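You operate a simulated robot arm through the tools that you are given. There is no shell and no other tool.

Carry out the task below with a simulated two-armed robot. There is one attempt and no reset: what you move stays moved.

JOB
Pick up the socket spanner with the largest size on its label from the top of the cleaning cupboard with one hand, pass it to the other hand and put it on the bottom tray shelf. Take the green tub and leave it on the top of the steel cabinet. Take the yellow tub and put it on the small shelf of the storage rack. Put the blue tub from the ledge of the hopper desk on the blue plastic sheet. Put the white roll on the top of the small cabinet away on the bottom tray shelf. Open the in-end steel drawer. Do these in any order. Set down upright: socket spanner, green tub, yellow tub, blue tub.

Only the result counts: the job must be done as asked and must still hold three seconds after the hand-in. Knocking over, shifting, dropping, spilling or breaking anything else fails it. Flat cloth is picked up by pressing the open fingertips on it (5 to 10 N) and closing them slowly along it; thin cloth reads only 2 to 8 mm in the jaws.

ROBOT AND FRAMES
Two 6-joint arms with two-finger grippers on one trunk, on a base that moves. Base frame: it is fixed to the floor where the robot stands at the start and does not move with it; the origin is under the middle of the robot, x ahead of it, y to its left, z up; the surface under the hand at the start is at about z = 900. Units: mm, degrees, N and s.
The left shoulder is at the start at [70, 176, 965], the right one opposite. With the tool pointing down near the work surface each hand reaches from about 480 to 760 mm from the robot's upright axis, wherever it stands, measured 20 degrees to its own side. Places, roughly: blue plastic sheet (27x20x1 cm) [400, -2700, 400]; blue tub (7x12x9 cm) [-2000, 800, 800]; bottom tray shelf [-3000, -400, 300]; green tub (7x12x9 cm) [-8500, -3500, 900]; in-end steel drawer [1300, 3400, 300]; small shelf of the storage rack [600, -3500, 500]; socket spanner [500, 0, 1000]; top of the steel cabinet [-9200, -700, 900]; white roll (7x7x20 cm) [-4800, 300, 1000]; yellow tub (7x12x9 cm) [-1900, 800, 800]. Payload 2.45 kg a hand.
Tool frame (each hand has its own): the origin (TCP) lies between the finger pads and is the grasp point; the fingertips stand 26 mm ahead of it; z points along the fingers, y is the line along which they close. The gripper opens to 96 mm; its body begins 69 mm behind the TCP.
Orientation is told as [roll, pitch, yaw] about the base's x, y, z axes, in that order, counted from this pose: with the fingers straight down and closing along the base's y, the tool's x points along the base's -x, its y along +y and its z along -z.

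CONTROLS
- The arms move only by the tool drive_tool. It takes "left_series", "right_series" or both (then of equal length, played together; a hand with none holds still); each is a list of rows, each a list of 7 numbers: the shift along the tool's x, y, z in mm, then the turn, a rotation vector about the tool's x, y, z in degrees, then the opening, from 0 (shut) to 1 (fully open). In form: [[tx, ty, tz, ax, ay, az, hand], ...]. A call has 1 to 20 rows; each row shifts and turns the commanded pose from where the row before left it, along the tool's axes as they then stand. Each row takes 0.2 s and may step no farther than 50 mm and 8.6 degrees from the row before; otherwise, or with a gripper value out of range, the whole call is refused. A pose out of reach is approached as far as the arm can. The call stops where the force on the tool passes 40 N (or 10 N more than at its start, if that is more) or the arm is blocked; 0.2 s more then pass. The fingers move at their own pace (about 169.8 mm/s each) and stop on an object; they squeeze with about 24 N. The grip force told is the motor's: it shows also when the fingers shut on nothing. Time passes only in rows, and 0.2 s behind the last, so rows that do not move let the fingers close. It gives the time, the measured TCP pose, the force on the tool (base axes), the opening and the grip force at its end, in the units of the frame above (readings bear some noise), with the torque about the TCP (base axes, N m) and any sound that the robot's microphone picked up.
- Cameras (640 x 400 px; columns grow to the right, rows downward): "scene" is now at [139.1, -3, 1293.8]; the picture's right is [-0.06, -1.00, 0.00], its down [-0.56, 0.03, -0.83] and it looks along [0.83, -0.05, -0.56] (base axes); focal length 281 px, centre (320, 200). "left" rides on the left gripper at [82, -3, -98] in its tool frame; the picture's right is [0.04, 1.00, 0.00], its down [-0.73, 0.03, -0.68] and it looks along [-0.68, 0.03, 0.73] (tool axes); focal length 256 px, centre (320, 200). "right" rides on the right gripper at [82, 3, -98] in its tool frame; the picture's right is [-0.04, 1.00, 0.00], its down [-0.73, -0.03, -0.68] and it looks along [-0.68, -0.03, 0.73] (tool axes); focal length 256 px, centre (320, 200). There is no depth. A picture from a camera that has moved, and an enlarged one, comes with that camera's place and axes in the base frame and with its lens. The place of the scene camera against the robot may be out by one fixed shift of up to 12 mm in any direction.
- snapshot(camera): a new picture of that camera. It takes no simulated time.
- lift_body(by): slides the trunk up (or, below 0, down) by that many mm; the arms and the scene camera ride with it, the base frame stays. It gives what a move gives, with no picture.
- roll_base(legs): drives the robot by 1 to 6 legs, each [ahead, left, turn to the left] in mm, mm and degrees, along the robot's own axes; the way and the turn of a leg run together, so that a leg with both is an arc; at most 1500 mm and 180 degrees a leg. The arms and the cameras ride along, it lands a little off, and it stops where it bumps. It gives what a move gives.
- pan_tilt(pan, tilt): turns the head with the scene camera to pan (to the left, within 86 degrees either way) and tilt (down, from -29 to 69), counted from straight ahead of the robot. It gives what a move gives.
- close_up(camera, box): a new picture of the part [left, top, right, bottom] of that camera's present view, enlarged. It takes no simulated time.
- close_job(): hands the job in; it is judged then, once.

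Places have to be worked out from the pictures, the camera data and where the tool is seen. Open the grippers and draw the arms clear of the work before you hand the job in, unless the task says otherwise.

The tools are called after "Emit:" by a JSON object that holds its "name" and its "arguments". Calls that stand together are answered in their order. drive_tool: Moves the arms, as the interface text tells. Its arguments: {"type":"object","properties":{"left_series":{"type":"array","items":{"type":"array","items":{"type":"number"}}},"right_series":{"type":"array","items":{"type":"array","items":{"type":"number"}}}},"required":[]} The other tools are called the same way: lift_body (by) moves the trunk up or down; roll_base (legs) drives the base; pan_tilt (pan, tilt) turns the head that bears the scene camera; snapshot (camera) takes a picture; close_up (camera, box) takes an enlarged picture of a part of a camera's view; close_job () hands the job in.

At the start:

```text
t: 0.0
left_tcp_pos: [594.1, 247.4, 1105.9]
left_tcp_rot: [0.0, 0.0, 0.0]
left_wrist_force: [-0.4, -0.5, 0.1]
left_wrist_torque: [-0.01, -0.03, 0.03]
left_grip_width: 95.8
left_grip_force: 0.1
right_tcp_pos: [600.7, -231.6, 1077.8]
right_tcp_rot: [0.0, 0.0, 0.0]
right_wrist_force: [-0.3, 0.1, -0.2]
right_wrist_torque: [-0.04, 0.01, 0.04]
right_grip_width: 96.0
right_grip_force: 0.1
trunk travel left (down, up): [-450.0, 390.0]
robot x, y, heading: [2.7, 2.4, 0.2]
head pan, tilt (commanded): [-3.3, 34.1]
```

scene: 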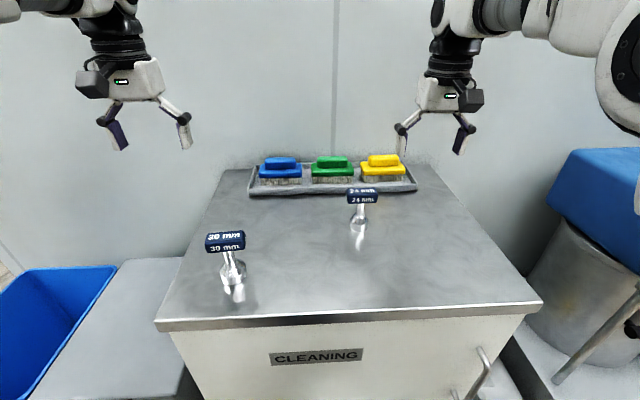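
right: 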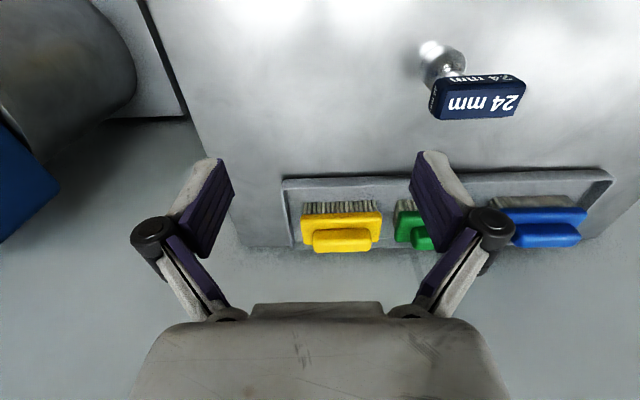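
left: 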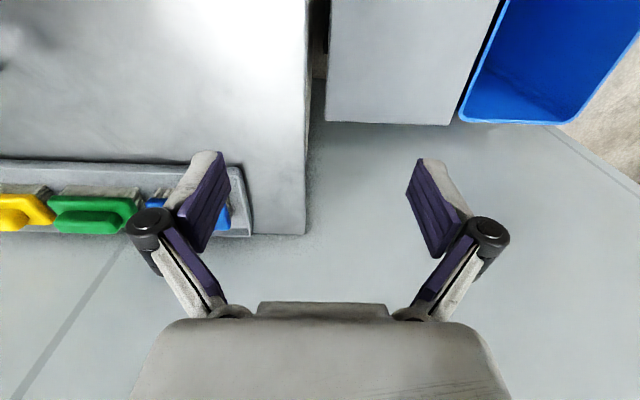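

The scene shows two socket spanners on the cleaning cupboard, one seemingly labelled 30 (or 20) mm and the other 24 mm. I enlarge both labels to read them.

Emit:
{"name": "close_up", "arguments": {"camera": "scene", "box": [190, 220, 270, 310]}}

Emit:
{"name": "close_up", "arguments": {"camera": "scene", "box": [330, 175, 400, 245]}}

Emit:
{"name": "snapshot", "arguments": {"camera": "scene"}}

```text
4.44 times, centred on (230, 265) of scene
camera zoom: at [139.1, -3.0, 1293.8], right [-0.06, -1.0, 0.0], down [-0.56, 0.03, -0.83], along [0.83, -0.05, -0.56], focal length 1248 px, centre (720, -89)
```

zoom: 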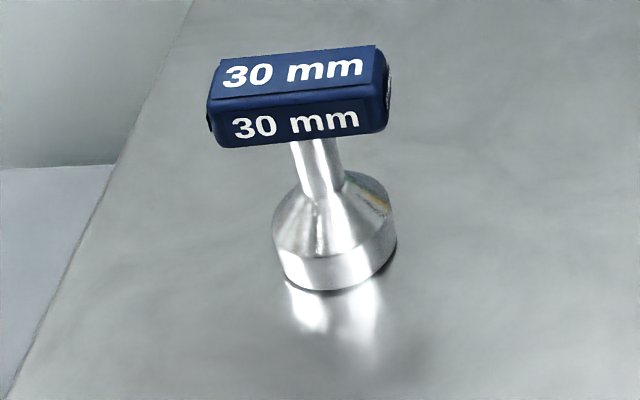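

```text
5.71 times, centred on (365, 210) of scene
camera zoom: at [139.1, -3.0, 1293.8], right [-0.06, -1.0, 0.0], down [-0.56, 0.03, -0.83], along [0.83, -0.05, -0.56], focal length 1604 px, centre (63, 143)
```

zoom: 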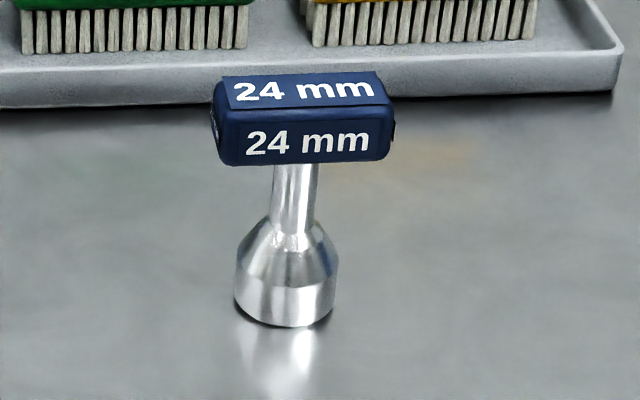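

```text
taken
camera scene: at [139.1, -3.0, 1293.8], right [-0.06, -1.0, 0.0], down [-0.56, 0.03, -0.83], along [0.83, -0.05, -0.56], focal length 281 px, centre (320, 200)
```

scene: 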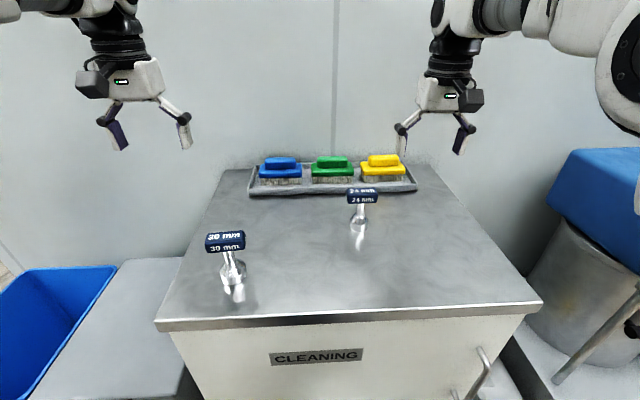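

The left spanner reads 30 mm and the right one 24 mm, so the 30 mm one is the target. Before moving I look around with the head to build a map.

Emit:
{"name": "pan_tilt", "arguments": {"pan": 80, "tilt": 20}}

Emit:
{"name": "snapshot", "arguments": {"camera": "scene"}}

Emit:
{"name": "pan_tilt", "arguments": {"pan": -80, "tilt": 20}}

Emit:
{"name": "snapshot", "arguments": {"camera": "scene"}}

```text
t: 1.6
left_tcp_pos: [595.8, 247.5, 1104.3]
left_tcp_rot: [0.0, 0.1, 0.0]
left_wrist_force: [-0.7, 0.2, 0.1]
left_wrist_torque: [-0.02, 0.0, -0.02]
left_grip_width: 95.8
left_grip_force: 0.1
right_tcp_pos: [600.9, -231.3, 1076.7]
right_tcp_rot: [-0.1, 0.0, 0.1]
right_wrist_force: [-1.2, 0.0, -0.8]
right_wrist_torque: [-0.06, 0.0, -0.01]
right_grip_width: 96.2
right_grip_force: 0.0
trunk travel left (down, up): [-450.0, 390.0]
robot x, y, heading: [-2.9, 0.8, 0.0]
head pan, tilt (commanded): [80.0, 20.0]
```

```text
taken
camera scene: at [67.0, 93.7, 1316.4], right [0.98, -0.17, 0.0], down [-0.06, -0.34, -0.94], along [0.16, 0.93, -0.34], focal length 281 px, centre (320, 200)
```

scene: 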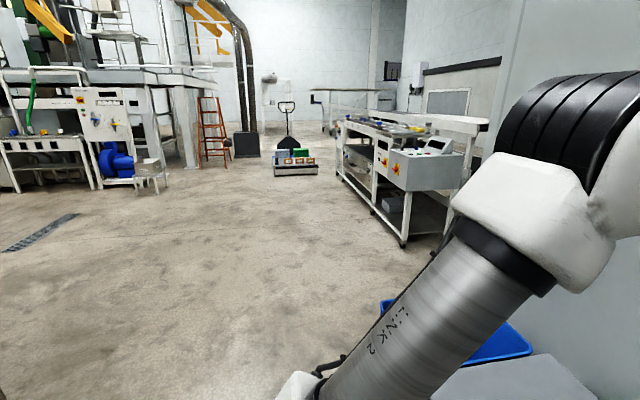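

```text
t: 4.0
left_tcp_pos: [594.4, 247.1, 1104.0]
left_tcp_rot: [0.0, 0.0, -0.1]
left_wrist_force: [0.6, 0.1, -0.3]
left_wrist_torque: [-0.03, -0.01, 0.0]
left_grip_width: 96.0
left_grip_force: 0.1
right_tcp_pos: [600.6, -231.9, 1077.9]
right_tcp_rot: [-0.1, -0.1, -0.1]
right_wrist_force: [0.9, 0.1, -0.4]
right_wrist_torque: [0.01, -0.02, 0.03]
right_grip_width: 95.9
right_grip_force: 0.1
trunk travel left (down, up): [-450.0, 390.0]
robot x, y, heading: [4.1, -2.2, 0.1]
head pan, tilt (commanded): [-80.0, 20.0]
```

```text
taken
camera scene: at [66.9, -89.7, 1316.4], right [-0.98, -0.17, 0.0], down [-0.06, 0.34, -0.94], along [0.16, -0.93, -0.34], focal length 281 px, centre (320, 200)
```

scene: 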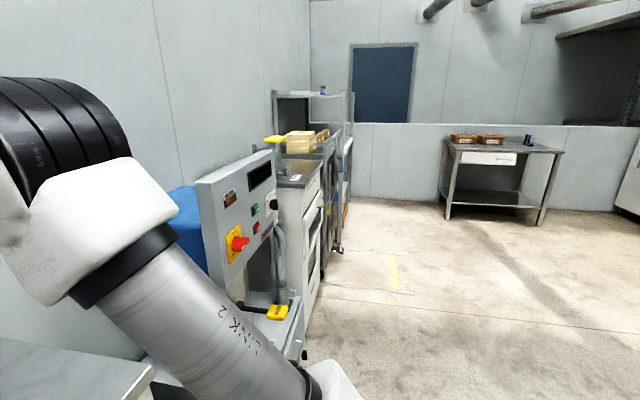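

The room map roughly matches the given places. I back up a little so the spanner lies well inside the left hand's reach, and turn the head back to the cupboard.

Emit:
{"name": "roll_base", "arguments": {"legs": [[-90, 0, 0]]}}

Emit:
{"name": "pan_tilt", "arguments": {"pan": 5, "tilt": 40}}

Emit:
{"name": "snapshot", "arguments": {"camera": "scene"}}

Emit:
{"name": "snapshot", "arguments": {"camera": "left"}}

```text
t: 5.1
left_tcp_pos: [504.0, 248.7, 1105.0]
left_tcp_rot: [0.0, -0.1, 0.0]
left_wrist_force: [-0.6, 0.1, -0.6]
left_wrist_torque: [0.03, -0.03, 0.02]
left_grip_width: 96.0
left_grip_force: 0.0
right_tcp_pos: [510.1, -230.9, 1077.2]
right_tcp_rot: [0.0, 0.0, 0.1]
right_wrist_force: [0.1, -0.5, 0.8]
right_wrist_torque: [-0.02, -0.04, 0.02]
right_grip_width: 95.9
right_grip_force: 0.0
trunk travel left (down, up): [-450.0, 390.0]
robot x, y, heading: [-93.3, -0.3, 0.0]
head pan, tilt (commanded): [-80.0, 20.0]
```

```text
t: 6.7
left_tcp_pos: [504.0, 248.4, 1105.7]
left_tcp_rot: [0.0, 0.0, 0.1]
left_wrist_force: [-0.5, 0.2, -0.8]
left_wrist_torque: [0.02, -0.02, -0.01]
left_grip_width: 95.9
left_grip_force: 0.1
right_tcp_pos: [511.5, -229.5, 1077.2]
right_tcp_rot: [-0.1, -0.1, 0.1]
right_wrist_force: [-0.4, 0.1, 0.2]
right_wrist_torque: [0.02, -0.03, 0.01]
right_grip_width: 96.0
right_grip_force: 0.1
trunk travel left (down, up): [-450.0, 390.0]
robot x, y, heading: [-91.4, -0.7, 0.2]
head pan, tilt (commanded): [5.0, 40.0]
```

```text
taken
camera scene: at [44.9, 9.5, 1285.0], right [0.09, -1.0, 0.0], down [-0.64, -0.06, -0.77], along [0.76, 0.07, -0.64], focal length 281 px, centre (320, 200)
```

scene: 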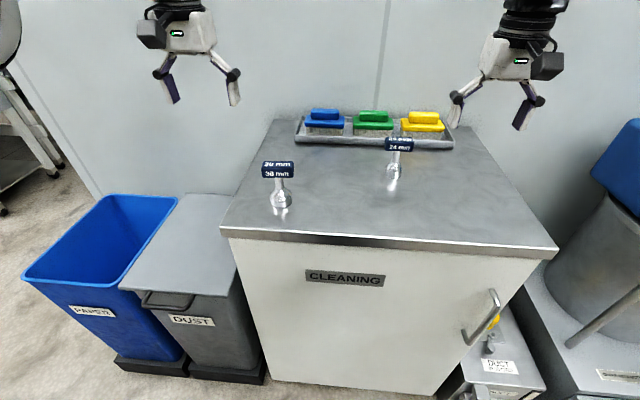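

```text
taken
camera left: at [422.3, 245.7, 1205.6], right [-0.04, 1.0, 0.0], down [0.73, 0.03, 0.68], along [0.68, 0.03, -0.73], focal length 256 px, centre (320, 200)
```

left: 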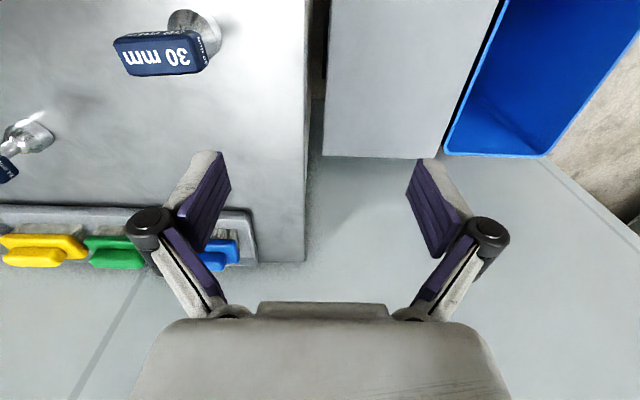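

Both cameras put the 30 mm spanner at about (477, 124), with its handle near z = 987 and running roughly along y. I bring the open left hand above it to measure more closely.

Emit:
{"name": "drive_tool", "arguments": {"left_series": [[9, -41, 0, 0, 0, 0, 1], [9, -42, 0, 0, 0, 0, 1], [9, -42, 0, 0, 0, 0, 1], [0, 0, 0, 0, 0, 0, 1]]}}

Emit:
{"name": "snapshot", "arguments": {"camera": "left"}}

Emit:
{"name": "snapshot", "arguments": {"camera": "scene"}}

```text
t: 7.7
left_tcp_pos: [478.4, 123.9, 1104.9]
left_tcp_rot: [0.0, -0.1, 0.2]
left_wrist_force: [0.1, 0.0, 0.7]
left_wrist_torque: [0.0, 0.03, 0.03]
left_grip_width: 95.6
left_grip_force: 0.0
right_tcp_pos: [511.8, -229.2, 1077.9]
right_tcp_rot: [-0.2, -0.1, 0.1]
right_wrist_force: [0.7, 0.4, -0.2]
right_wrist_torque: [0.0, -0.01, -0.02]
right_grip_width: 96.0
right_grip_force: 0.1
trunk travel left (down, up): [-450.0, 390.0]
robot x, y, heading: [-86.0, 3.3, -0.0]
head pan, tilt (commanded): [5.0, 40.0]
```

```text
taken
camera left: at [397.2, 122.2, 1204.5], right [-0.04, 1.0, 0.0], down [0.73, 0.03, 0.68], along [0.68, 0.03, -0.73], focal length 256 px, centre (320, 200)
```

left: 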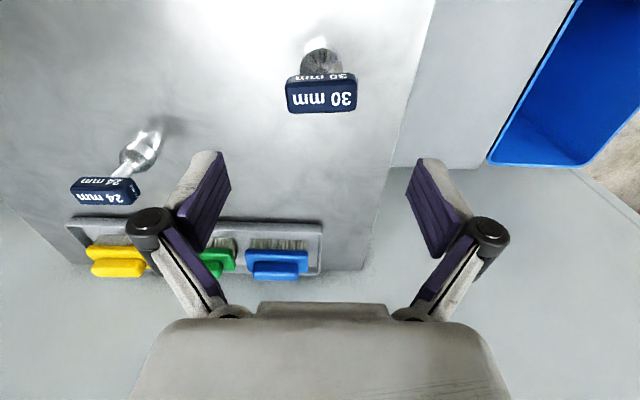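

```text
taken
camera scene: at [45.0, 10.7, 1285.0], right [0.09, -1.0, 0.0], down [-0.64, -0.06, -0.77], along [0.76, 0.07, -0.64], focal length 281 px, centre (320, 200)
```

scene: 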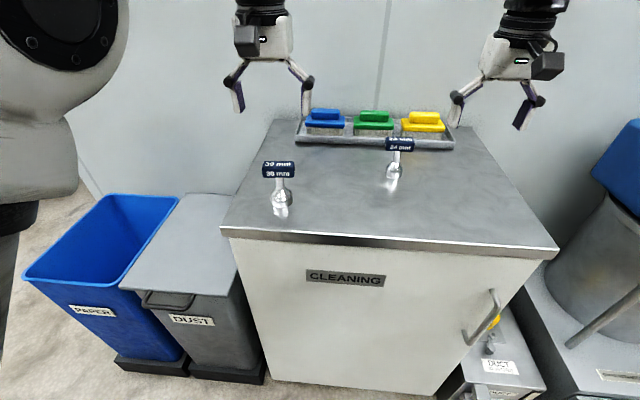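

The handle sits almost directly under the left TCP, about at x = 477, y = 126, with its top near z = 1000. I zoom in on it to read its yaw precisely.

Emit:
{"name": "close_up", "arguments": {"camera": "left", "box": [270, 25, 374, 125]}}

```text
4.00 times, centred on (322, 75) of left
camera zoom: at [397.2, 122.2, 1204.5], right [-0.04, 1.0, 0.0], down [0.73, 0.03, 0.68], along [0.68, 0.03, -0.73], focal length 1024 px, centre (312, 700)
```

zoom: 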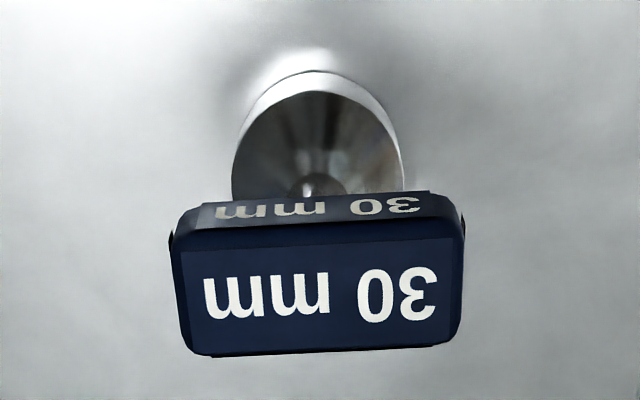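

The handle's yaw is about +4.7°, its length about 57 mm and its top centre about (477, 127.5, 1000). I lower the left hand over it with the fingers straddling the handle's length, without closing yet.

Emit:
{"name": "drive_tool", "arguments": {"left_series": [[1.6, 3.8, 0, 0, 0, -4.7, 1], [0, 0, 35, 0, 0, 0, 1], [0, 0, 35, 0, 0, 0, 1], [0, 0, 25, 0, 0, 0, 1], [0, 0, 18, 0, 0, 0, 1], [0, 0, 0, 0, 0, 0, 1]]}}

Emit:
{"name": "snapshot", "arguments": {"camera": "left"}}

Emit:
{"name": "snapshot", "arguments": {"camera": "scene"}}

```text
t: 9.1
left_tcp_pos: [478.3, 125.8, 993.3]
left_tcp_rot: [0.0, 0.1, 4.7]
left_wrist_force: [0.1, -0.2, -0.1]
left_wrist_torque: [0.0, 0.06, 0.0]
left_grip_width: 95.9
left_grip_force: 0.1
right_tcp_pos: [510.7, -230.2, 1078.0]
right_tcp_rot: [0.0, -0.1, 0.1]
right_wrist_force: [1.3, 0.5, -1.0]
right_wrist_torque: [0.0, 0.04, -0.02]
right_grip_width: 96.2
right_grip_force: 0.1
trunk travel left (down, up): [-450.0, 390.0]
robot x, y, heading: [-93.1, -0.8, 0.6]
head pan, tilt (commanded): [5.0, 40.0]
```

```text
taken
camera left: at [395.4, 117.4, 1093.8], right [-0.12, 0.99, 0.0], down [0.73, 0.09, 0.68], along [0.67, 0.08, -0.73], focal length 256 px, centre (320, 200)
```

left: 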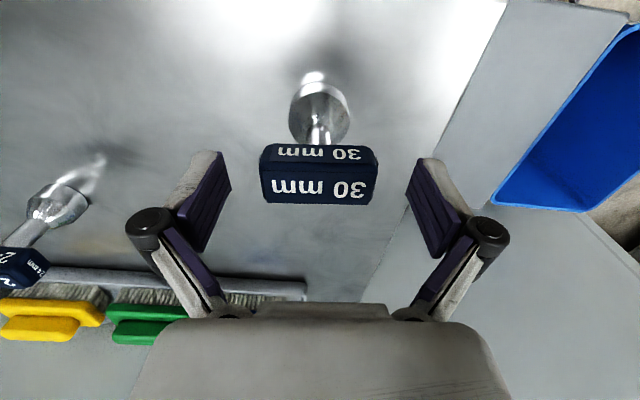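

```text
taken
camera scene: at [44.7, 9.6, 1285.0], right [0.09, -1.0, 0.0], down [-0.64, -0.06, -0.77], along [0.76, 0.07, -0.64], focal length 281 px, centre (320, 200)
```

scene: 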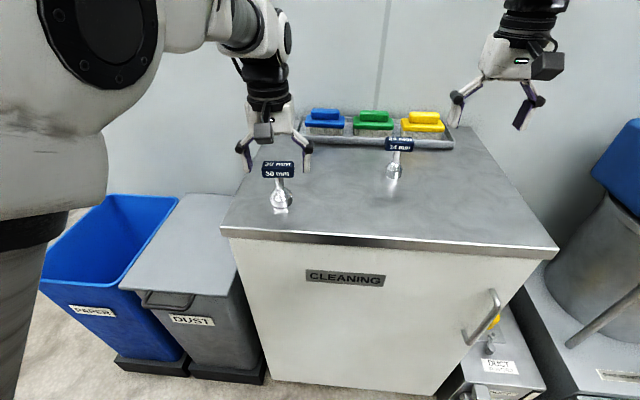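

Triangulating the handle from the two views gives a top near z = 984 and a centre near (483, 128), slightly lower and farther than I assumed. I adjust the hand by a few millimetres and look again.

Emit:
{"name": "drive_tool", "arguments": {"left_series": [[-5, 2, 8, 0, 0, 0, 1], [0, 0, 9, 0, 0, 0, 1], [0, 0, 0, 0, 0, 0, 1]]}}

Emit:
{"name": "snapshot", "arguments": {"camera": "left"}}

Emit:
{"name": "close_up", "arguments": {"camera": "scene", "box": [220, 110, 340, 220]}}

```text
t: 9.9
left_tcp_pos: [481.6, 128.8, 974.8]
left_tcp_rot: [-0.1, 0.0, 4.7]
left_wrist_force: [-0.1, -0.6, -0.1]
left_wrist_torque: [0.01, 0.01, 0.03]
left_grip_width: 95.9
left_grip_force: 0.2
right_tcp_pos: [510.8, -230.9, 1077.2]
right_tcp_rot: [0.0, -0.1, 0.1]
right_wrist_force: [0.4, -0.5, 0.9]
right_wrist_torque: [-0.02, 0.03, 0.0]
right_grip_width: 95.8
right_grip_force: 0.1
trunk travel left (down, up): [-450.0, 390.0]
robot x, y, heading: [-89.1, 0.5, -0.0]
head pan, tilt (commanded): [5.0, 40.0]
```

```text
taken
camera left: at [400.2, 120.2, 1075.7], right [-0.12, 0.99, 0.0], down [0.73, 0.09, 0.68], along [0.67, 0.08, -0.73], focal length 256 px, centre (320, 200)
```

left: 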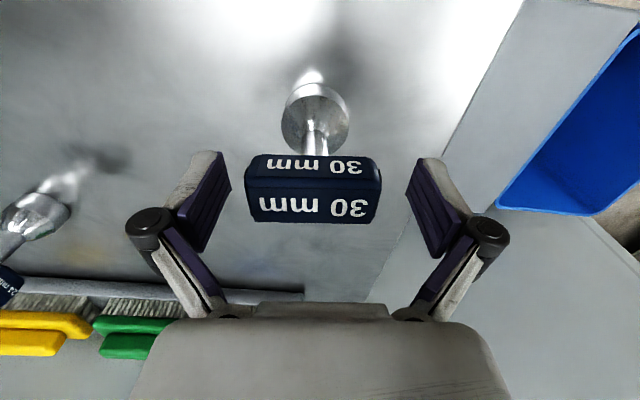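

```text
3.64 times, centred on (280, 165) of scene
camera zoom: at [45.0, 9.6, 1285.0], right [0.09, -1.0, 0.0], down [-0.64, -0.06, -0.77], along [0.76, 0.07, -0.64], focal length 1021 px, centre (466, 327)
```

zoom: 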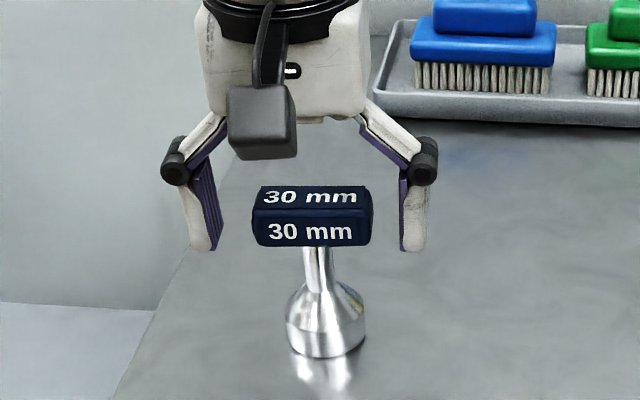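

The handle sits between the pads, about 3 mm off centre toward −y. I centre the hand and close the fingers on the handle.

Emit:
{"name": "drive_tool", "arguments": {"left_series": [[0, -3.5, 0, 0, 0, 0, 1], [0, 0, 0, 0, 0, 0, 0.7], [0, 0, 0, 0, 0, 0, 0], [0, 0, 0, 0, 0, 0, 0], [0, 0, 0, 0, 0, 0, 0]]}}

Emit:
{"name": "snapshot", "arguments": {"camera": "left"}}

```text
t: 11.1
left_tcp_pos: [481.5, 125.4, 975.9]
left_tcp_rot: [0.0, -0.1, 4.7]
left_wrist_force: [2.7, 0.1, 4.9]
left_wrist_torque: [-0.07, -0.03, 0.06]
left_grip_width: 58.7
left_grip_force: 24.1
right_tcp_pos: [510.5, -230.0, 1078.0]
right_tcp_rot: [-0.1, 0.0, 0.2]
right_wrist_force: [-0.8, -0.4, 0.6]
right_wrist_torque: [0.0, -0.03, 0.01]
right_grip_width: 96.0
right_grip_force: 0.0
trunk travel left (down, up): [-450.0, 390.0]
robot x, y, heading: [-90.9, -0.9, -0.1]
head pan, tilt (commanded): [5.0, 40.0]
```

```text
taken
camera left: at [400.0, 116.7, 1075.9], right [-0.12, 0.99, 0.0], down [0.73, 0.09, 0.68], along [0.67, 0.08, -0.73], focal length 256 px, centre (320, 200)
```

left: 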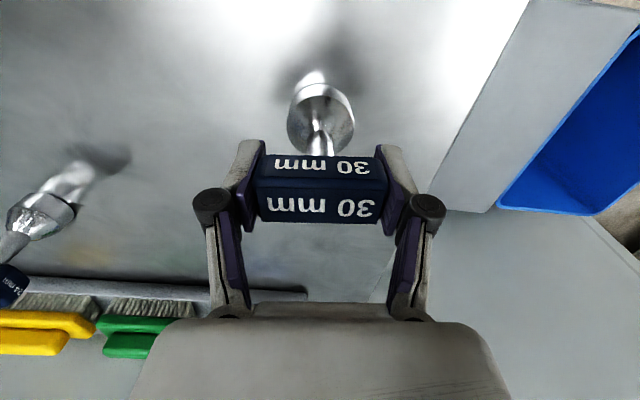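

The fingers hold the handle at 58.7 mm with 24 N. I lift it straight up.

Emit:
{"name": "drive_tool", "arguments": {"left_series": [[0, 0, -15, 0, 0, 0, 0], [0, 0, -30, 0, 0, 0, 0], [0, 0, -35, 0, 0, 0, 0], [0, 0, -35, 0, 0, 0, 0], [0, 0, -35, 0, 0, 0, 0], [0, 0, 0, 0, 0, 0, 0]]}}

Emit:
{"name": "snapshot", "arguments": {"camera": "scene"}}

Emit:
{"name": "snapshot", "arguments": {"camera": "left"}}

```text
t: 12.5
left_tcp_pos: [483.8, 124.1, 1124.9]
left_tcp_rot: [0.0, 0.0, 4.8]
left_wrist_force: [-0.2, 0.5, -2.4]
left_wrist_torque: [-0.01, -0.06, 0.01]
left_grip_width: 58.8
left_grip_force: 24.0
right_tcp_pos: [510.4, -230.4, 1076.6]
right_tcp_rot: [0.0, -0.1, 0.1]
right_wrist_force: [-0.3, -0.3, 1.2]
right_wrist_torque: [0.0, -0.02, 0.06]
right_grip_width: 96.1
right_grip_force: 0.0
trunk travel left (down, up): [-450.0, 390.0]
robot x, y, heading: [-91.9, 0.3, 0.2]
head pan, tilt (commanded): [5.0, 40.0]
```

```text
taken
camera scene: at [45.4, 9.5, 1284.9], right [0.09, -1.0, 0.0], down [-0.64, -0.06, -0.77], along [0.76, 0.07, -0.64], focal length 281 px, centre (320, 200)
```

scene: 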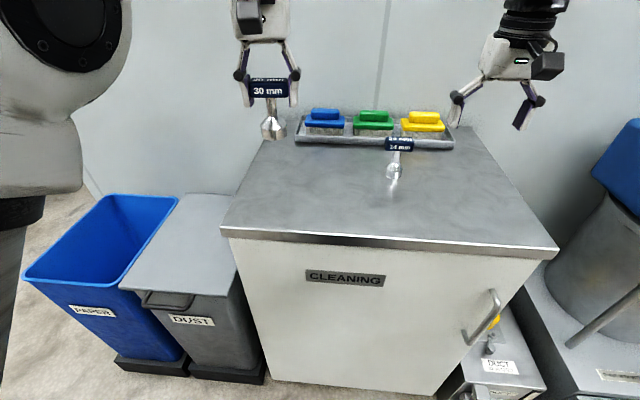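

```text
taken
camera left: at [402.5, 116.5, 1226.2], right [-0.12, 0.99, 0.0], down [0.73, 0.09, 0.68], along [0.67, 0.08, -0.73], focal length 256 px, centre (320, 200)
```

left: 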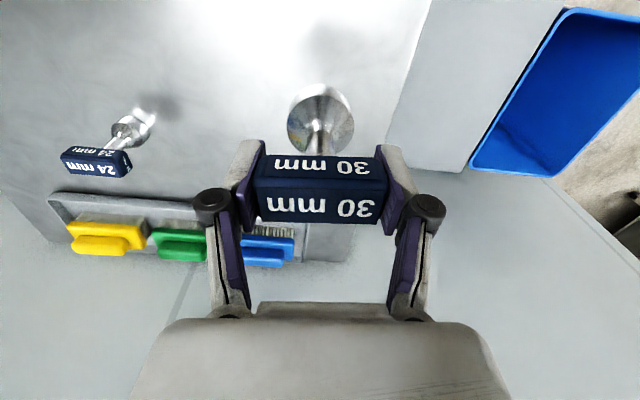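

The 30 mm spanner is lifted and hangs upright in the left hand. I back away from the cupboard into open floor and turn round to see where the tray shelf is.

Emit:
{"name": "roll_base", "arguments": {"legs": [[-600, 0, 0], [0, 0, 90]]}}

Emit:
{"name": "pan_tilt", "arguments": {"pan": 60, "tilt": 15}}

Emit:
{"name": "snapshot", "arguments": {"camera": "scene"}}

Emit:
{"name": "pan_tilt", "arguments": {"pan": 0, "tilt": 15}}

Emit:
{"name": "snapshot", "arguments": {"camera": "scene"}}

```text
t: 19.9
left_tcp_pos: [-846.7, 566.7, 1126.5]
left_tcp_rot: [-0.1, 0.0, 96.9]
left_wrist_force: [-0.2, 0.2, -2.7]
left_wrist_torque: [0.04, 0.02, 0.01]
left_grip_width: 58.7
left_grip_force: 24.2
right_tcp_pos: [-492.3, 606.8, 1077.5]
right_tcp_rot: [0.0, 0.0, 92.1]
right_wrist_force: [0.3, 0.5, 0.7]
right_wrist_torque: [0.01, -0.02, -0.01]
right_grip_width: 96.2
right_grip_force: 0.1
trunk travel left (down, up): [-450.0, 390.0]
robot x, y, heading: [-700.6, -3.1, 92.0]
head pan, tilt (commanded): [5.0, 40.0]
```

```text
t: 21.1
left_tcp_pos: [-846.1, 565.4, 1126.0]
left_tcp_rot: [0.0, 0.1, 96.9]
left_wrist_force: [0.0, 0.0, -1.6]
left_wrist_torque: [-0.02, 0.03, 0.03]
left_grip_width: 58.7
left_grip_force: 23.6
right_tcp_pos: [-490.7, 606.5, 1078.0]
right_tcp_rot: [0.0, 0.0, 92.0]
right_wrist_force: [0.1, 0.0, -0.4]
right_wrist_torque: [-0.01, 0.04, 0.0]
right_grip_width: 96.0
right_grip_force: 0.1
trunk travel left (down, up): [-450.0, 390.0]
robot x, y, heading: [-696.6, -2.5, 92.1]
head pan, tilt (commanded): [60.0, 15.0]
```

```text
taken
camera scene: at [-784.8, 93.3, 1324.5], right [0.47, 0.88, 0.0], down [0.23, -0.12, -0.97], along [-0.85, 0.45, -0.26], focal length 281 px, centre (320, 200)
```

scene: 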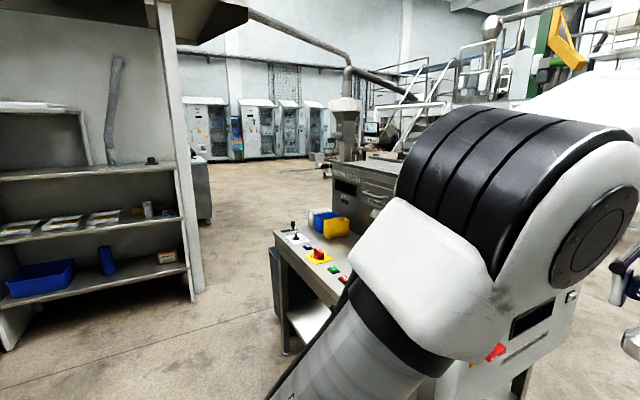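

```text
t: 22.4
left_tcp_pos: [-846.6, 566.4, 1124.9]
left_tcp_rot: [0.0, 0.0, 96.9]
left_wrist_force: [0.4, -0.1, -3.6]
left_wrist_torque: [0.0, 0.01, 0.01]
left_grip_width: 59.0
left_grip_force: 23.8
right_tcp_pos: [-491.6, 607.0, 1076.3]
right_tcp_rot: [0.1, 0.0, 92.1]
right_wrist_force: [0.4, 0.2, 0.5]
right_wrist_torque: [-0.03, -0.01, -0.03]
right_grip_width: 96.0
right_grip_force: 0.0
trunk travel left (down, up): [-450.0, 390.0]
robot x, y, heading: [-700.6, -3.4, 92.0]
head pan, tilt (commanded): [0.0, 15.0]
```

```text
taken
camera scene: at [-705.9, 142.9, 1324.5], right [1.0, 0.04, 0.0], down [0.01, -0.26, -0.97], along [-0.04, 0.97, -0.26], focal length 281 px, centre (320, 200)
```

scene: 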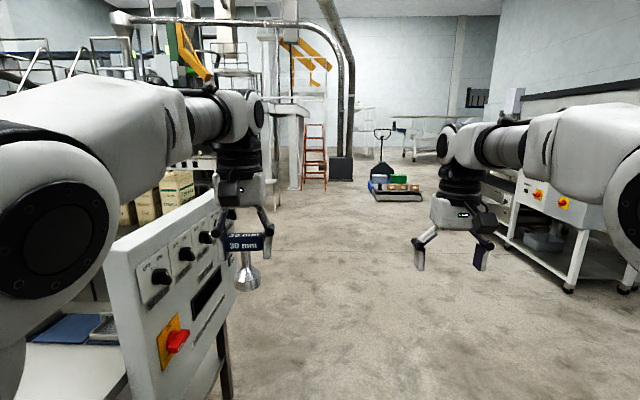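

The tray shelf rack stands near x = −3000 facing +x, and the hopper desk with the tubs is ahead-left of me. I back off from the desk before turning so the arms swing clear, then look at the rack.

Emit:
{"name": "roll_base", "arguments": {"legs": [[-450, 0, 0], [0, 0, 88]]}}

Emit:
{"name": "snapshot", "arguments": {"camera": "scene"}}

Emit:
{"name": "pan_tilt", "arguments": {"pan": -45, "tilt": 15}}

Emit:
{"name": "snapshot", "arguments": {"camera": "scene"}}

```text
t: 28.9
left_tcp_pos: [-1255.3, -588.4, 1126.0]
left_tcp_rot: [-0.1, 0.1, -173.5]
left_wrist_force: [1.2, 0.2, -3.0]
left_wrist_torque: [0.0, 0.03, -0.01]
left_grip_width: 58.5
left_grip_force: 24.5
right_tcp_pos: [-1292.8, -234.2, 1078.2]
right_tcp_rot: [0.0, 0.1, -178.2]
right_wrist_force: [-0.3, 0.1, 0.1]
right_wrist_torque: [0.0, 0.01, 0.01]
right_grip_width: 96.2
right_grip_force: 0.1
trunk travel left (down, up): [-450.0, 390.0]
robot x, y, heading: [-682.0, -446.1, -178.1]
head pan, tilt (commanded): [0.0, 15.0]
```

```text
taken
camera scene: at [-828.2, -449.0, 1324.5], right [-0.03, 1.0, 0.0], down [0.26, 0.01, -0.97], along [-0.97, -0.03, -0.26], focal length 281 px, centre (320, 200)
```

scene: 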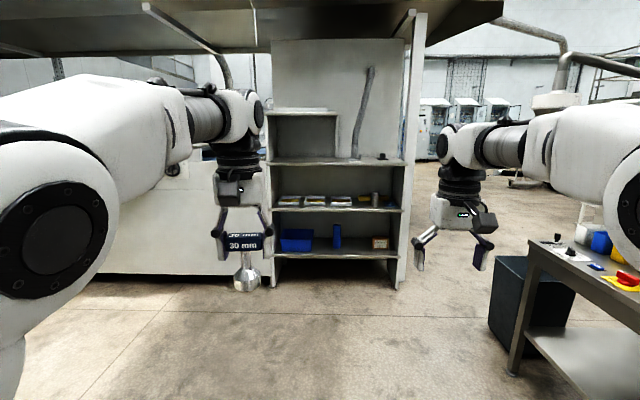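

```text
t: 30.0
left_tcp_pos: [-1255.0, -589.4, 1125.7]
left_tcp_rot: [0.0, -0.1, -173.4]
left_wrist_force: [-0.4, 0.5, -2.9]
left_wrist_torque: [0.01, 0.03, -0.01]
left_grip_width: 58.5
left_grip_force: 24.4
right_tcp_pos: [-1293.2, -233.7, 1076.7]
right_tcp_rot: [0.0, 0.0, -178.2]
right_wrist_force: [0.3, 0.7, -0.6]
right_wrist_torque: [0.02, -0.02, -0.01]
right_grip_width: 95.9
right_grip_force: 0.1
trunk travel left (down, up): [-450.0, 390.0]
robot x, y, heading: [-685.1, -444.7, -178.1]
head pan, tilt (commanded): [-45.0, 15.0]
```

```text
taken
camera scene: at [-802.9, -382.0, 1324.5], right [0.68, 0.73, 0.0], down [0.19, -0.18, -0.97], along [-0.7, 0.66, -0.26], focal length 281 px, centre (320, 200)
```

scene: 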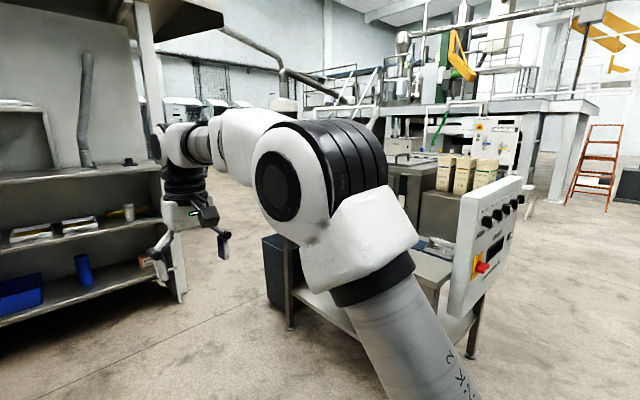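

Now I enlarge the straight-ahead view of the rack to judge the bottom tray shelf and the room above it.

Emit:
{"name": "pan_tilt", "arguments": {"pan": 0, "tilt": 20}}

Emit:
{"name": "close_up", "arguments": {"camera": "scene", "box": [230, 70, 440, 290]}}

```text
t: 31.1
left_tcp_pos: [-1255.8, -588.1, 1124.9]
left_tcp_rot: [-0.1, -0.1, -173.5]
left_wrist_force: [-0.1, -0.8, -2.6]
left_wrist_torque: [0.0, 0.03, 0.03]
left_grip_width: 58.8
left_grip_force: 24.3
right_tcp_pos: [-1293.4, -235.0, 1077.9]
right_tcp_rot: [0.0, 0.0, -178.2]
right_wrist_force: [0.7, 0.5, -1.5]
right_wrist_torque: [-0.02, -0.03, 0.02]
right_grip_width: 95.7
right_grip_force: 0.0
trunk travel left (down, up): [-450.0, 390.0]
robot x, y, heading: [-679.4, -450.0, -178.2]
head pan, tilt (commanded): [0.0, 20.0]
```

```text
1.82 times, centred on (335, 180) of scene
camera zoom: at [-827.9, -448.7, 1316.3], right [-0.03, 1.0, 0.0], down [0.34, 0.01, -0.94], along [-0.94, -0.03, -0.34], focal length 510 px, centre (293, 236)
```

zoom: 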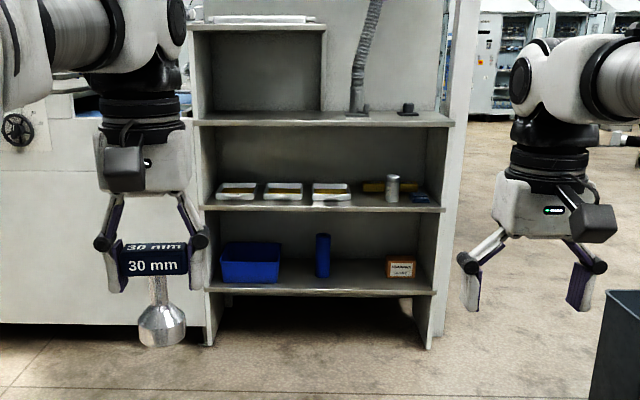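

The bottom shelf is at about z = 300 with a front edge near x = −2920, spanning y from about −900 to +130, and there is ample room above it. I do the hand-over here in open space: first the left hand brings the spanner toward the middle and turns to yaw +45° relative to the robot, while the right hand turns to point horizontally at it.

Emit:
{"name": "drive_tool", "arguments": {"left_series": [[-8.2, -31.8, 15.3, 0, 0, 0, 0], [-8.2, -31.8, 15.3, 0, 0, 0, 0], [-8.2, -31.8, 15.3, 0, 0, 0, 0], [0, 0, 0, 0, 0, -8.1, 0], [0, 0, 0, 0, 0, -8.1, 0], [0, 0, 0, 0, 0, -8.1, 0], [0, 0, 0, 0, 0, -8.1, 0], [0, 0, 0, 0, 0, -8, 0], [0, 0, 0, 0, 0, 0, 0]]}}

Emit:
{"name": "drive_tool", "arguments": {"right_series": [[0, 0, 0, 0, 0, -7.5, 1], [0, 0, 0, 0, 0, -7.5, 1], [0, 0, 0, 0, 0, -7.5, 1], [0, 0, 0, 0, 0, -7.5, 1], [0, 0, 0, 0, 0, -7.5, 1], [0, 0, 0, 0, 0, -7.5, 1], [0, 0, 0, 0, -8.4, 0, 1], [0, 0, 0, 0, -8.4, 0, 1], [0, 0, 0, 0, -8.4, 0, 1], [0, 0, 0, 0, -8.4, 0, 1], [0, 0, 0, 0, -8.4, 0, 1], [0, 0, 0, 0, -8.4, 0, 1], [0, 0, 0, 0, -8.4, 0, 1], [0, 0, 0, 0, -8.4, 0, 1], [0, 0, 0, 0, -8.4, 0, 1], [0, 0, 0, 0, -8.4, 0, 1], [0, 0, 0, 0, 0, 0, 0.35]]}}

Emit:
{"name": "snapshot", "arguments": {"camera": "scene"}}

Emit:
{"name": "snapshot", "arguments": {"camera": "right"}}

```text
t: 33.1
left_tcp_pos: [-1294.8, -510.1, 1081.6]
left_tcp_rot: [-0.8, 1.2, -131.9]
left_wrist_force: [-1.0, -0.4, -2.7]
left_wrist_torque: [-0.01, 0.0, -0.02]
left_grip_width: 58.5
left_grip_force: 24.1
right_tcp_pos: [-1293.0, -233.6, 1076.4]
right_tcp_rot: [0.0, 0.0, -178.2]
right_wrist_force: [-0.3, 0.2, -0.6]
right_wrist_torque: [0.0, -0.03, 0.02]
right_grip_width: 95.9
right_grip_force: 0.1
trunk travel left (down, up): [-450.0, 390.0]
robot x, y, heading: [-685.1, -446.4, -178.2]
head pan, tilt (commanded): [0.0, 20.0]
```

```text
t: 36.7
left_tcp_pos: [-1293.6, -510.2, 1084.6]
left_tcp_rot: [-0.9, 1.1, -131.9]
left_wrist_force: [-0.7, -0.5, -2.7]
left_wrist_torque: [0.02, -0.02, 0.0]
left_grip_width: 58.8
left_grip_force: 24.3
right_tcp_pos: [-1292.8, -233.5, 1077.8]
right_tcp_rot: [0.1, -84.0, -133.3]
right_wrist_force: [0.6, 0.0, 0.1]
right_wrist_torque: [0.0, 0.02, 0.02]
right_grip_width: 33.6
right_grip_force: 0.0
trunk travel left (down, up): [-450.0, 390.0]
robot x, y, heading: [-683.1, -444.2, -178.0]
head pan, tilt (commanded): [0.0, 20.0]
```

```text
taken
camera scene: at [-827.4, -449.2, 1316.4], right [-0.03, 1.0, 0.0], down [0.34, 0.01, -0.94], along [-0.94, -0.03, -0.34], focal length 281 px, centre (320, 200)
```

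scene: 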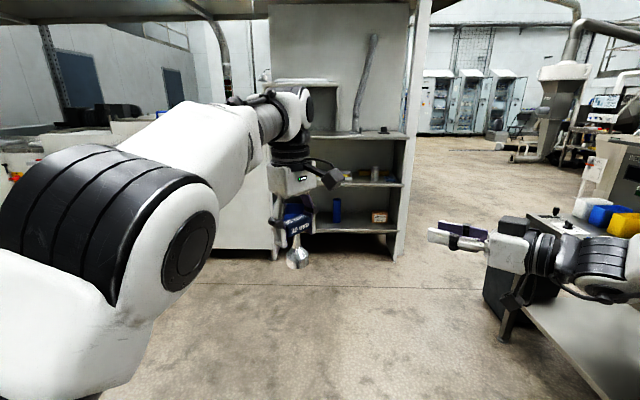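

```text
taken
camera right: at [-1217.0, -159.7, 1008.8], right [0.73, -0.69, 0.04], down [0.39, 0.46, 0.8], along [-0.57, -0.56, 0.6], focal length 256 px, centre (320, 200)
```

right: 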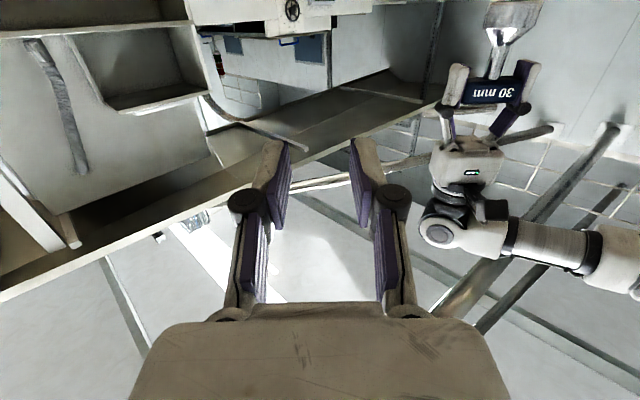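

Both hands read as planned: left at (−1294, −510, 1083) holding the spanner, right pointing at yaw 45° relative to the robot and nearly level. I move the right hand to a spot about 120 mm in front of the stem on its approach line, with the fingers part-closed.

Emit:
{"name": "drive_tool", "arguments": {"right_series": [[3.2, 37.9, 17, 0, 0, 0, 0.35], [3.2, 37.9, 17, 0, 0, 0, 0.35], [3.2, 37.9, 17, 0, 0, 0, 0.35], [3.3, 37.8, 17, 0, 0, 0, 0.35], [3.3, 37.8, 17, 0, 0, 0, 0.35], [0, 0, 0, 0, 0, 0, 0.35]]}}

Emit:
{"name": "snapshot", "arguments": {"camera": "right"}}

Emit:
{"name": "snapshot", "arguments": {"camera": "scene"}}

Emit:
{"name": "snapshot", "arguments": {"camera": "left"}}

```text
t: 38.1
left_tcp_pos: [-1294.0, -509.2, 1083.5]
left_tcp_rot: [-0.9, 1.0, -131.9]
left_wrist_force: [0.2, 0.5, -1.6]
left_wrist_torque: [-0.06, -0.04, -0.01]
left_grip_width: 58.6
left_grip_force: 23.7
right_tcp_pos: [-1214.1, -420.6, 1048.7]
right_tcp_rot: [9.0, -83.8, -142.5]
right_wrist_force: [-0.6, 0.2, 0.5]
right_wrist_torque: [-0.02, -0.03, 0.02]
right_grip_width: 33.7
right_grip_force: 0.1
trunk travel left (down, up): [-450.0, 390.0]
robot x, y, heading: [-684.2, -446.2, -178.1]
head pan, tilt (commanded): [0.0, 20.0]
```

```text
taken
camera right: at [-1137.3, -347.6, 980.1], right [0.72, -0.69, 0.06], down [0.38, 0.46, 0.8], along [-0.58, -0.56, 0.6], focal length 256 px, centre (320, 200)
```

right: 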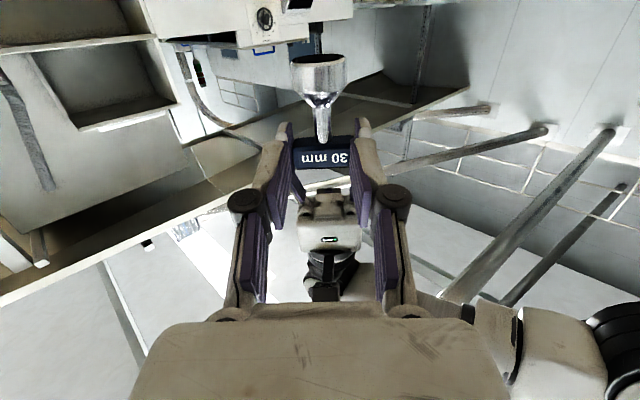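

```text
taken
camera scene: at [-828.6, -441.5, 1318.6], right [0.03, 1.0, 0.0], down [0.32, -0.01, -0.95], along [-0.95, 0.02, -0.32], focal length 281 px, centre (320, 200)
```

scene: 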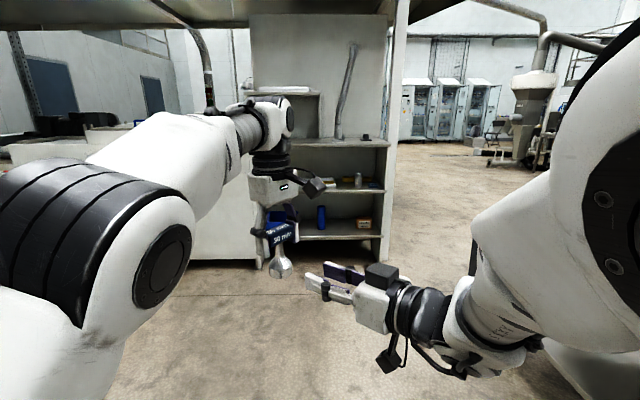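

```text
taken
camera left: at [-1243.2, -447.4, 1186.0], right [0.77, -0.64, -0.02], down [-0.47, -0.58, 0.67], along [-0.43, -0.51, -0.75], focal length 256 px, centre (320, 200)
```

left: 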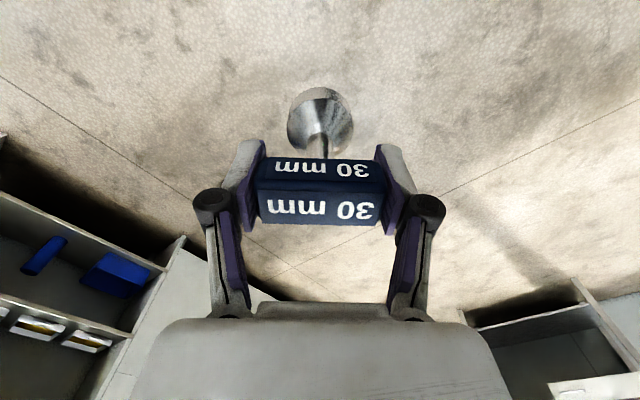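

The right camera sees the stem dead ahead, about 20 mm above the present approach line and 3 mm to its right. I raise the hand, narrow the fingers to about 26 mm and advance half way, then look again.

Emit:
{"name": "drive_tool", "arguments": {"right_series": [[-10, 1.5, 0, 0, 0, 0, 0.28], [-11, 1, 0, 0, 0, 0, 0.28], [0, 0, 30, 0, 0, 0, 0.28], [0, 0, 30, 0, 0, 0, 0.28], [0, 0, 0, 0, 0, 0, 0.28]]}}

Emit:
{"name": "snapshot", "arguments": {"camera": "right"}}

Emit:
{"name": "close_up", "arguments": {"camera": "scene", "box": [220, 160, 420, 320]}}

```text
t: 39.3
left_tcp_pos: [-1293.6, -511.7, 1084.9]
left_tcp_rot: [-1.1, 1.0, -131.9]
left_wrist_force: [0.8, -0.4, -2.5]
left_wrist_torque: [-0.03, 0.04, 0.0]
left_grip_width: 58.6
left_grip_force: 23.5
right_tcp_pos: [-1262.7, -445.5, 1085.5]
right_tcp_rot: [20.7, -86.2, -154.5]
right_wrist_force: [0.5, 0.7, 0.6]
right_wrist_torque: [0.01, 0.01, 0.0]
right_grip_width: 26.9
right_grip_force: 0.0
right hand out of reach, approached as far as the arm can: row 2, 3, 4
trunk travel left (down, up): [-450.0, 390.0]
robot x, y, heading: [-686.6, -444.6, -178.0]
head pan, tilt (commanded): [0.0, 20.0]
```

```text
taken
camera right: at [-1187.6, -375.4, 1011.5], right [0.72, -0.69, 0.06], down [0.4, 0.49, 0.77], along [-0.57, -0.53, 0.63], focal length 256 px, centre (320, 200)
```

right: 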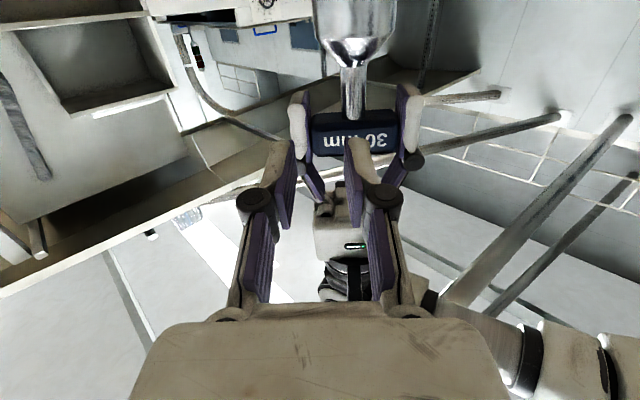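

```text
2.50 times, centred on (320, 240) of scene
camera zoom: at [-827.3, -449.1, 1316.4], right [-0.03, 1.0, 0.0], down [0.34, 0.01, -0.94], along [-0.94, -0.03, -0.34], focal length 702 px, centre (320, 100)
```

zoom: 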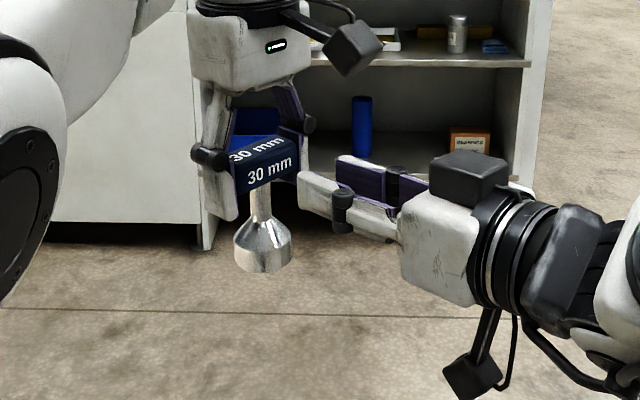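

The right hand was stopped short by its reach: the wrist is too folded for a 45° approach. I back it away, lower both hands and turn both to about yaw 85°, so the right arm approaches from the side with its wrist farther from the shoulder.

Emit:
{"name": "drive_tool", "arguments": {"right_series": [[15.3, -25.1, -17.2, 0, 0, 0, 0.28], [15.3, -25.1, -17.2, 0, 0, 0, 0.28], [15.3, -25.1, -17.2, 0, 0, 0, 0.28], [15.3, -25.1, -17.2, 0, 0, 0, 0.28], [15.3, -25.1, -17.2, 0, 0, 0, 0.28], [0, 0, 0, -7.96, 0, -0.84, 0.28], [0, 0, 0, -7.96, 0, -0.84, 0.28], [0, 0, 0, -7.96, 0, -0.84, 0.28], [0, 0, 0, -7.96, 0, -0.84, 0.28], [0, 0, 0, -7.96, 0, -0.84, 0.28], [0, 0, 0, 0, 0, 0, 0.28]]}}

Emit:
{"name": "drive_tool", "arguments": {"left_series": [[5.9, -1.1, 28, 0, 0, 0, 0], [5.9, -1.1, 28, 0, 0, 0, 0], [5.9, -1.1, 28, 0, 0, 0, 0], [0, 0, 0, 0, 0, -7.8, 0], [0, 0, 0, 0, 0, -7.8, 0], [0, 0, 0, 0, 0, -7.8, 0], [0, 0, 0, 0, 0, -7.8, 0], [0, 0, 0, 0, 0, -7.8, 0], [0, 0, 0, 0, 0, 0, 0]]}}

Emit:
{"name": "snapshot", "arguments": {"camera": "scene"}}

Emit:
{"name": "snapshot", "arguments": {"camera": "right"}}

```text
t: 41.7
left_tcp_pos: [-1293.5, -510.2, 1084.6]
left_tcp_rot: [-1.0, 1.0, -131.9]
left_wrist_force: [0.3, 0.7, -2.2]
left_wrist_torque: [0.01, -0.01, 0.0]
left_grip_width: 58.6
left_grip_force: 24.1
right_tcp_pos: [-1288.7, -302.5, 999.1]
right_tcp_rot: [0.2, -83.9, -93.2]
right_wrist_force: [-0.2, -0.1, 0.4]
right_wrist_torque: [0.03, 0.02, -0.03]
right_grip_width: 26.9
right_grip_force: 0.1
trunk travel left (down, up): [-450.0, 390.0]
robot x, y, heading: [-686.9, -446.6, -178.3]
head pan, tilt (commanded): [0.0, 20.0]
```

```text
t: 43.9
left_tcp_pos: [-1298.4, -526.6, 1014.5]
left_tcp_rot: [-0.4, 4.5, -90.6]
left_wrist_force: [0.0, -0.8, -1.7]
left_wrist_torque: [0.06, -0.02, -0.03]
left_grip_width: 58.6
left_grip_force: 23.7
left hand out of reach, approached as far as the arm can: row 3
right_tcp_pos: [-1288.3, -303.4, 998.5]
right_tcp_rot: [0.5, -84.0, -93.7]
right_wrist_force: [0.0, -0.2, 1.3]
right_wrist_torque: [0.01, 0.0, 0.01]
right_grip_width: 26.8
right_grip_force: 0.0
trunk travel left (down, up): [-450.0, 390.0]
robot x, y, heading: [-681.7, -445.2, -178.2]
head pan, tilt (commanded): [0.0, 20.0]
stopped in row 9 (left hand): the arm was blocked; the commanded pose is now the measured one
```

```text
taken
camera scene: at [-828.0, -449.2, 1316.3], right [-0.03, 1.0, 0.0], down [0.34, 0.01, -0.94], along [-0.94, -0.03, -0.34], focal length 281 px, centre (320, 200)
```

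scene: 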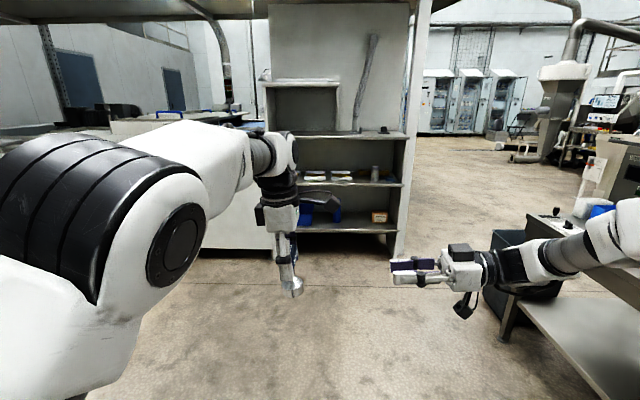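

```text
taken
camera right: at [-1279.0, -197.5, 929.6], right [1.0, -0.06, 0.04], down [0.0, 0.6, 0.8], along [-0.07, -0.8, 0.6], focal length 256 px, centre (320, 200)
```

right: 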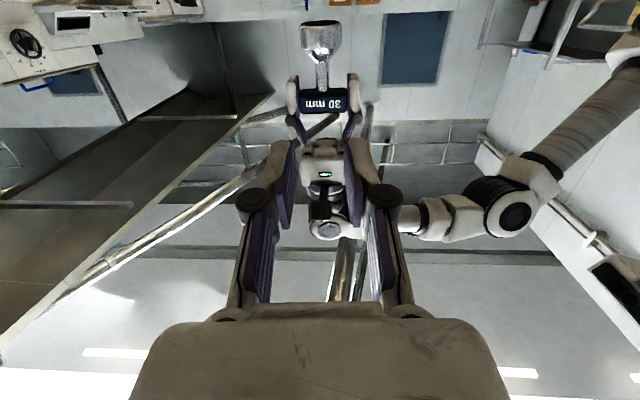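

The left arm stopped a bit short at (−1298, −527, 1014) with yaw about 88° relative to the robot and 4.5° of tilt, which is usable. I zoom in with the right camera to locate the stem from there.

Emit:
{"name": "close_up", "arguments": {"camera": "right", "box": [270, 10, 374, 150]}}

Emit:
{"name": "close_up", "arguments": {"camera": "scene", "box": [240, 180, 340, 310]}}

```text
2.86 times, centred on (322, 80) of right
camera zoom: at [-1279.0, -197.5, 929.6], right [1.0, -0.06, 0.04], down [0.0, 0.6, 0.8], along [-0.07, -0.8, 0.6], focal length 731 px, centre (314, 543)
```

zoom: 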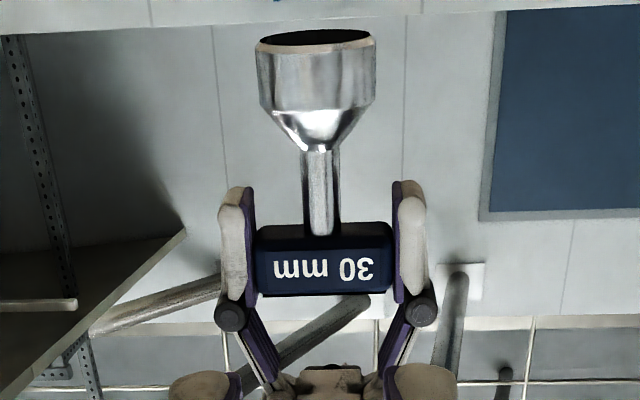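

```text
3.08 times, centred on (290, 245) of scene
camera zoom: at [-828.0, -449.2, 1316.3], right [-0.03, 1.0, 0.0], down [0.34, 0.01, -0.94], along [-0.94, -0.03, -0.34], focal length 864 px, centre (412, 62)
```

zoom: 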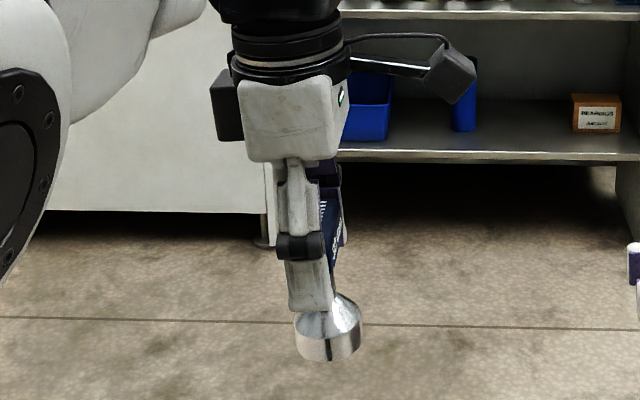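

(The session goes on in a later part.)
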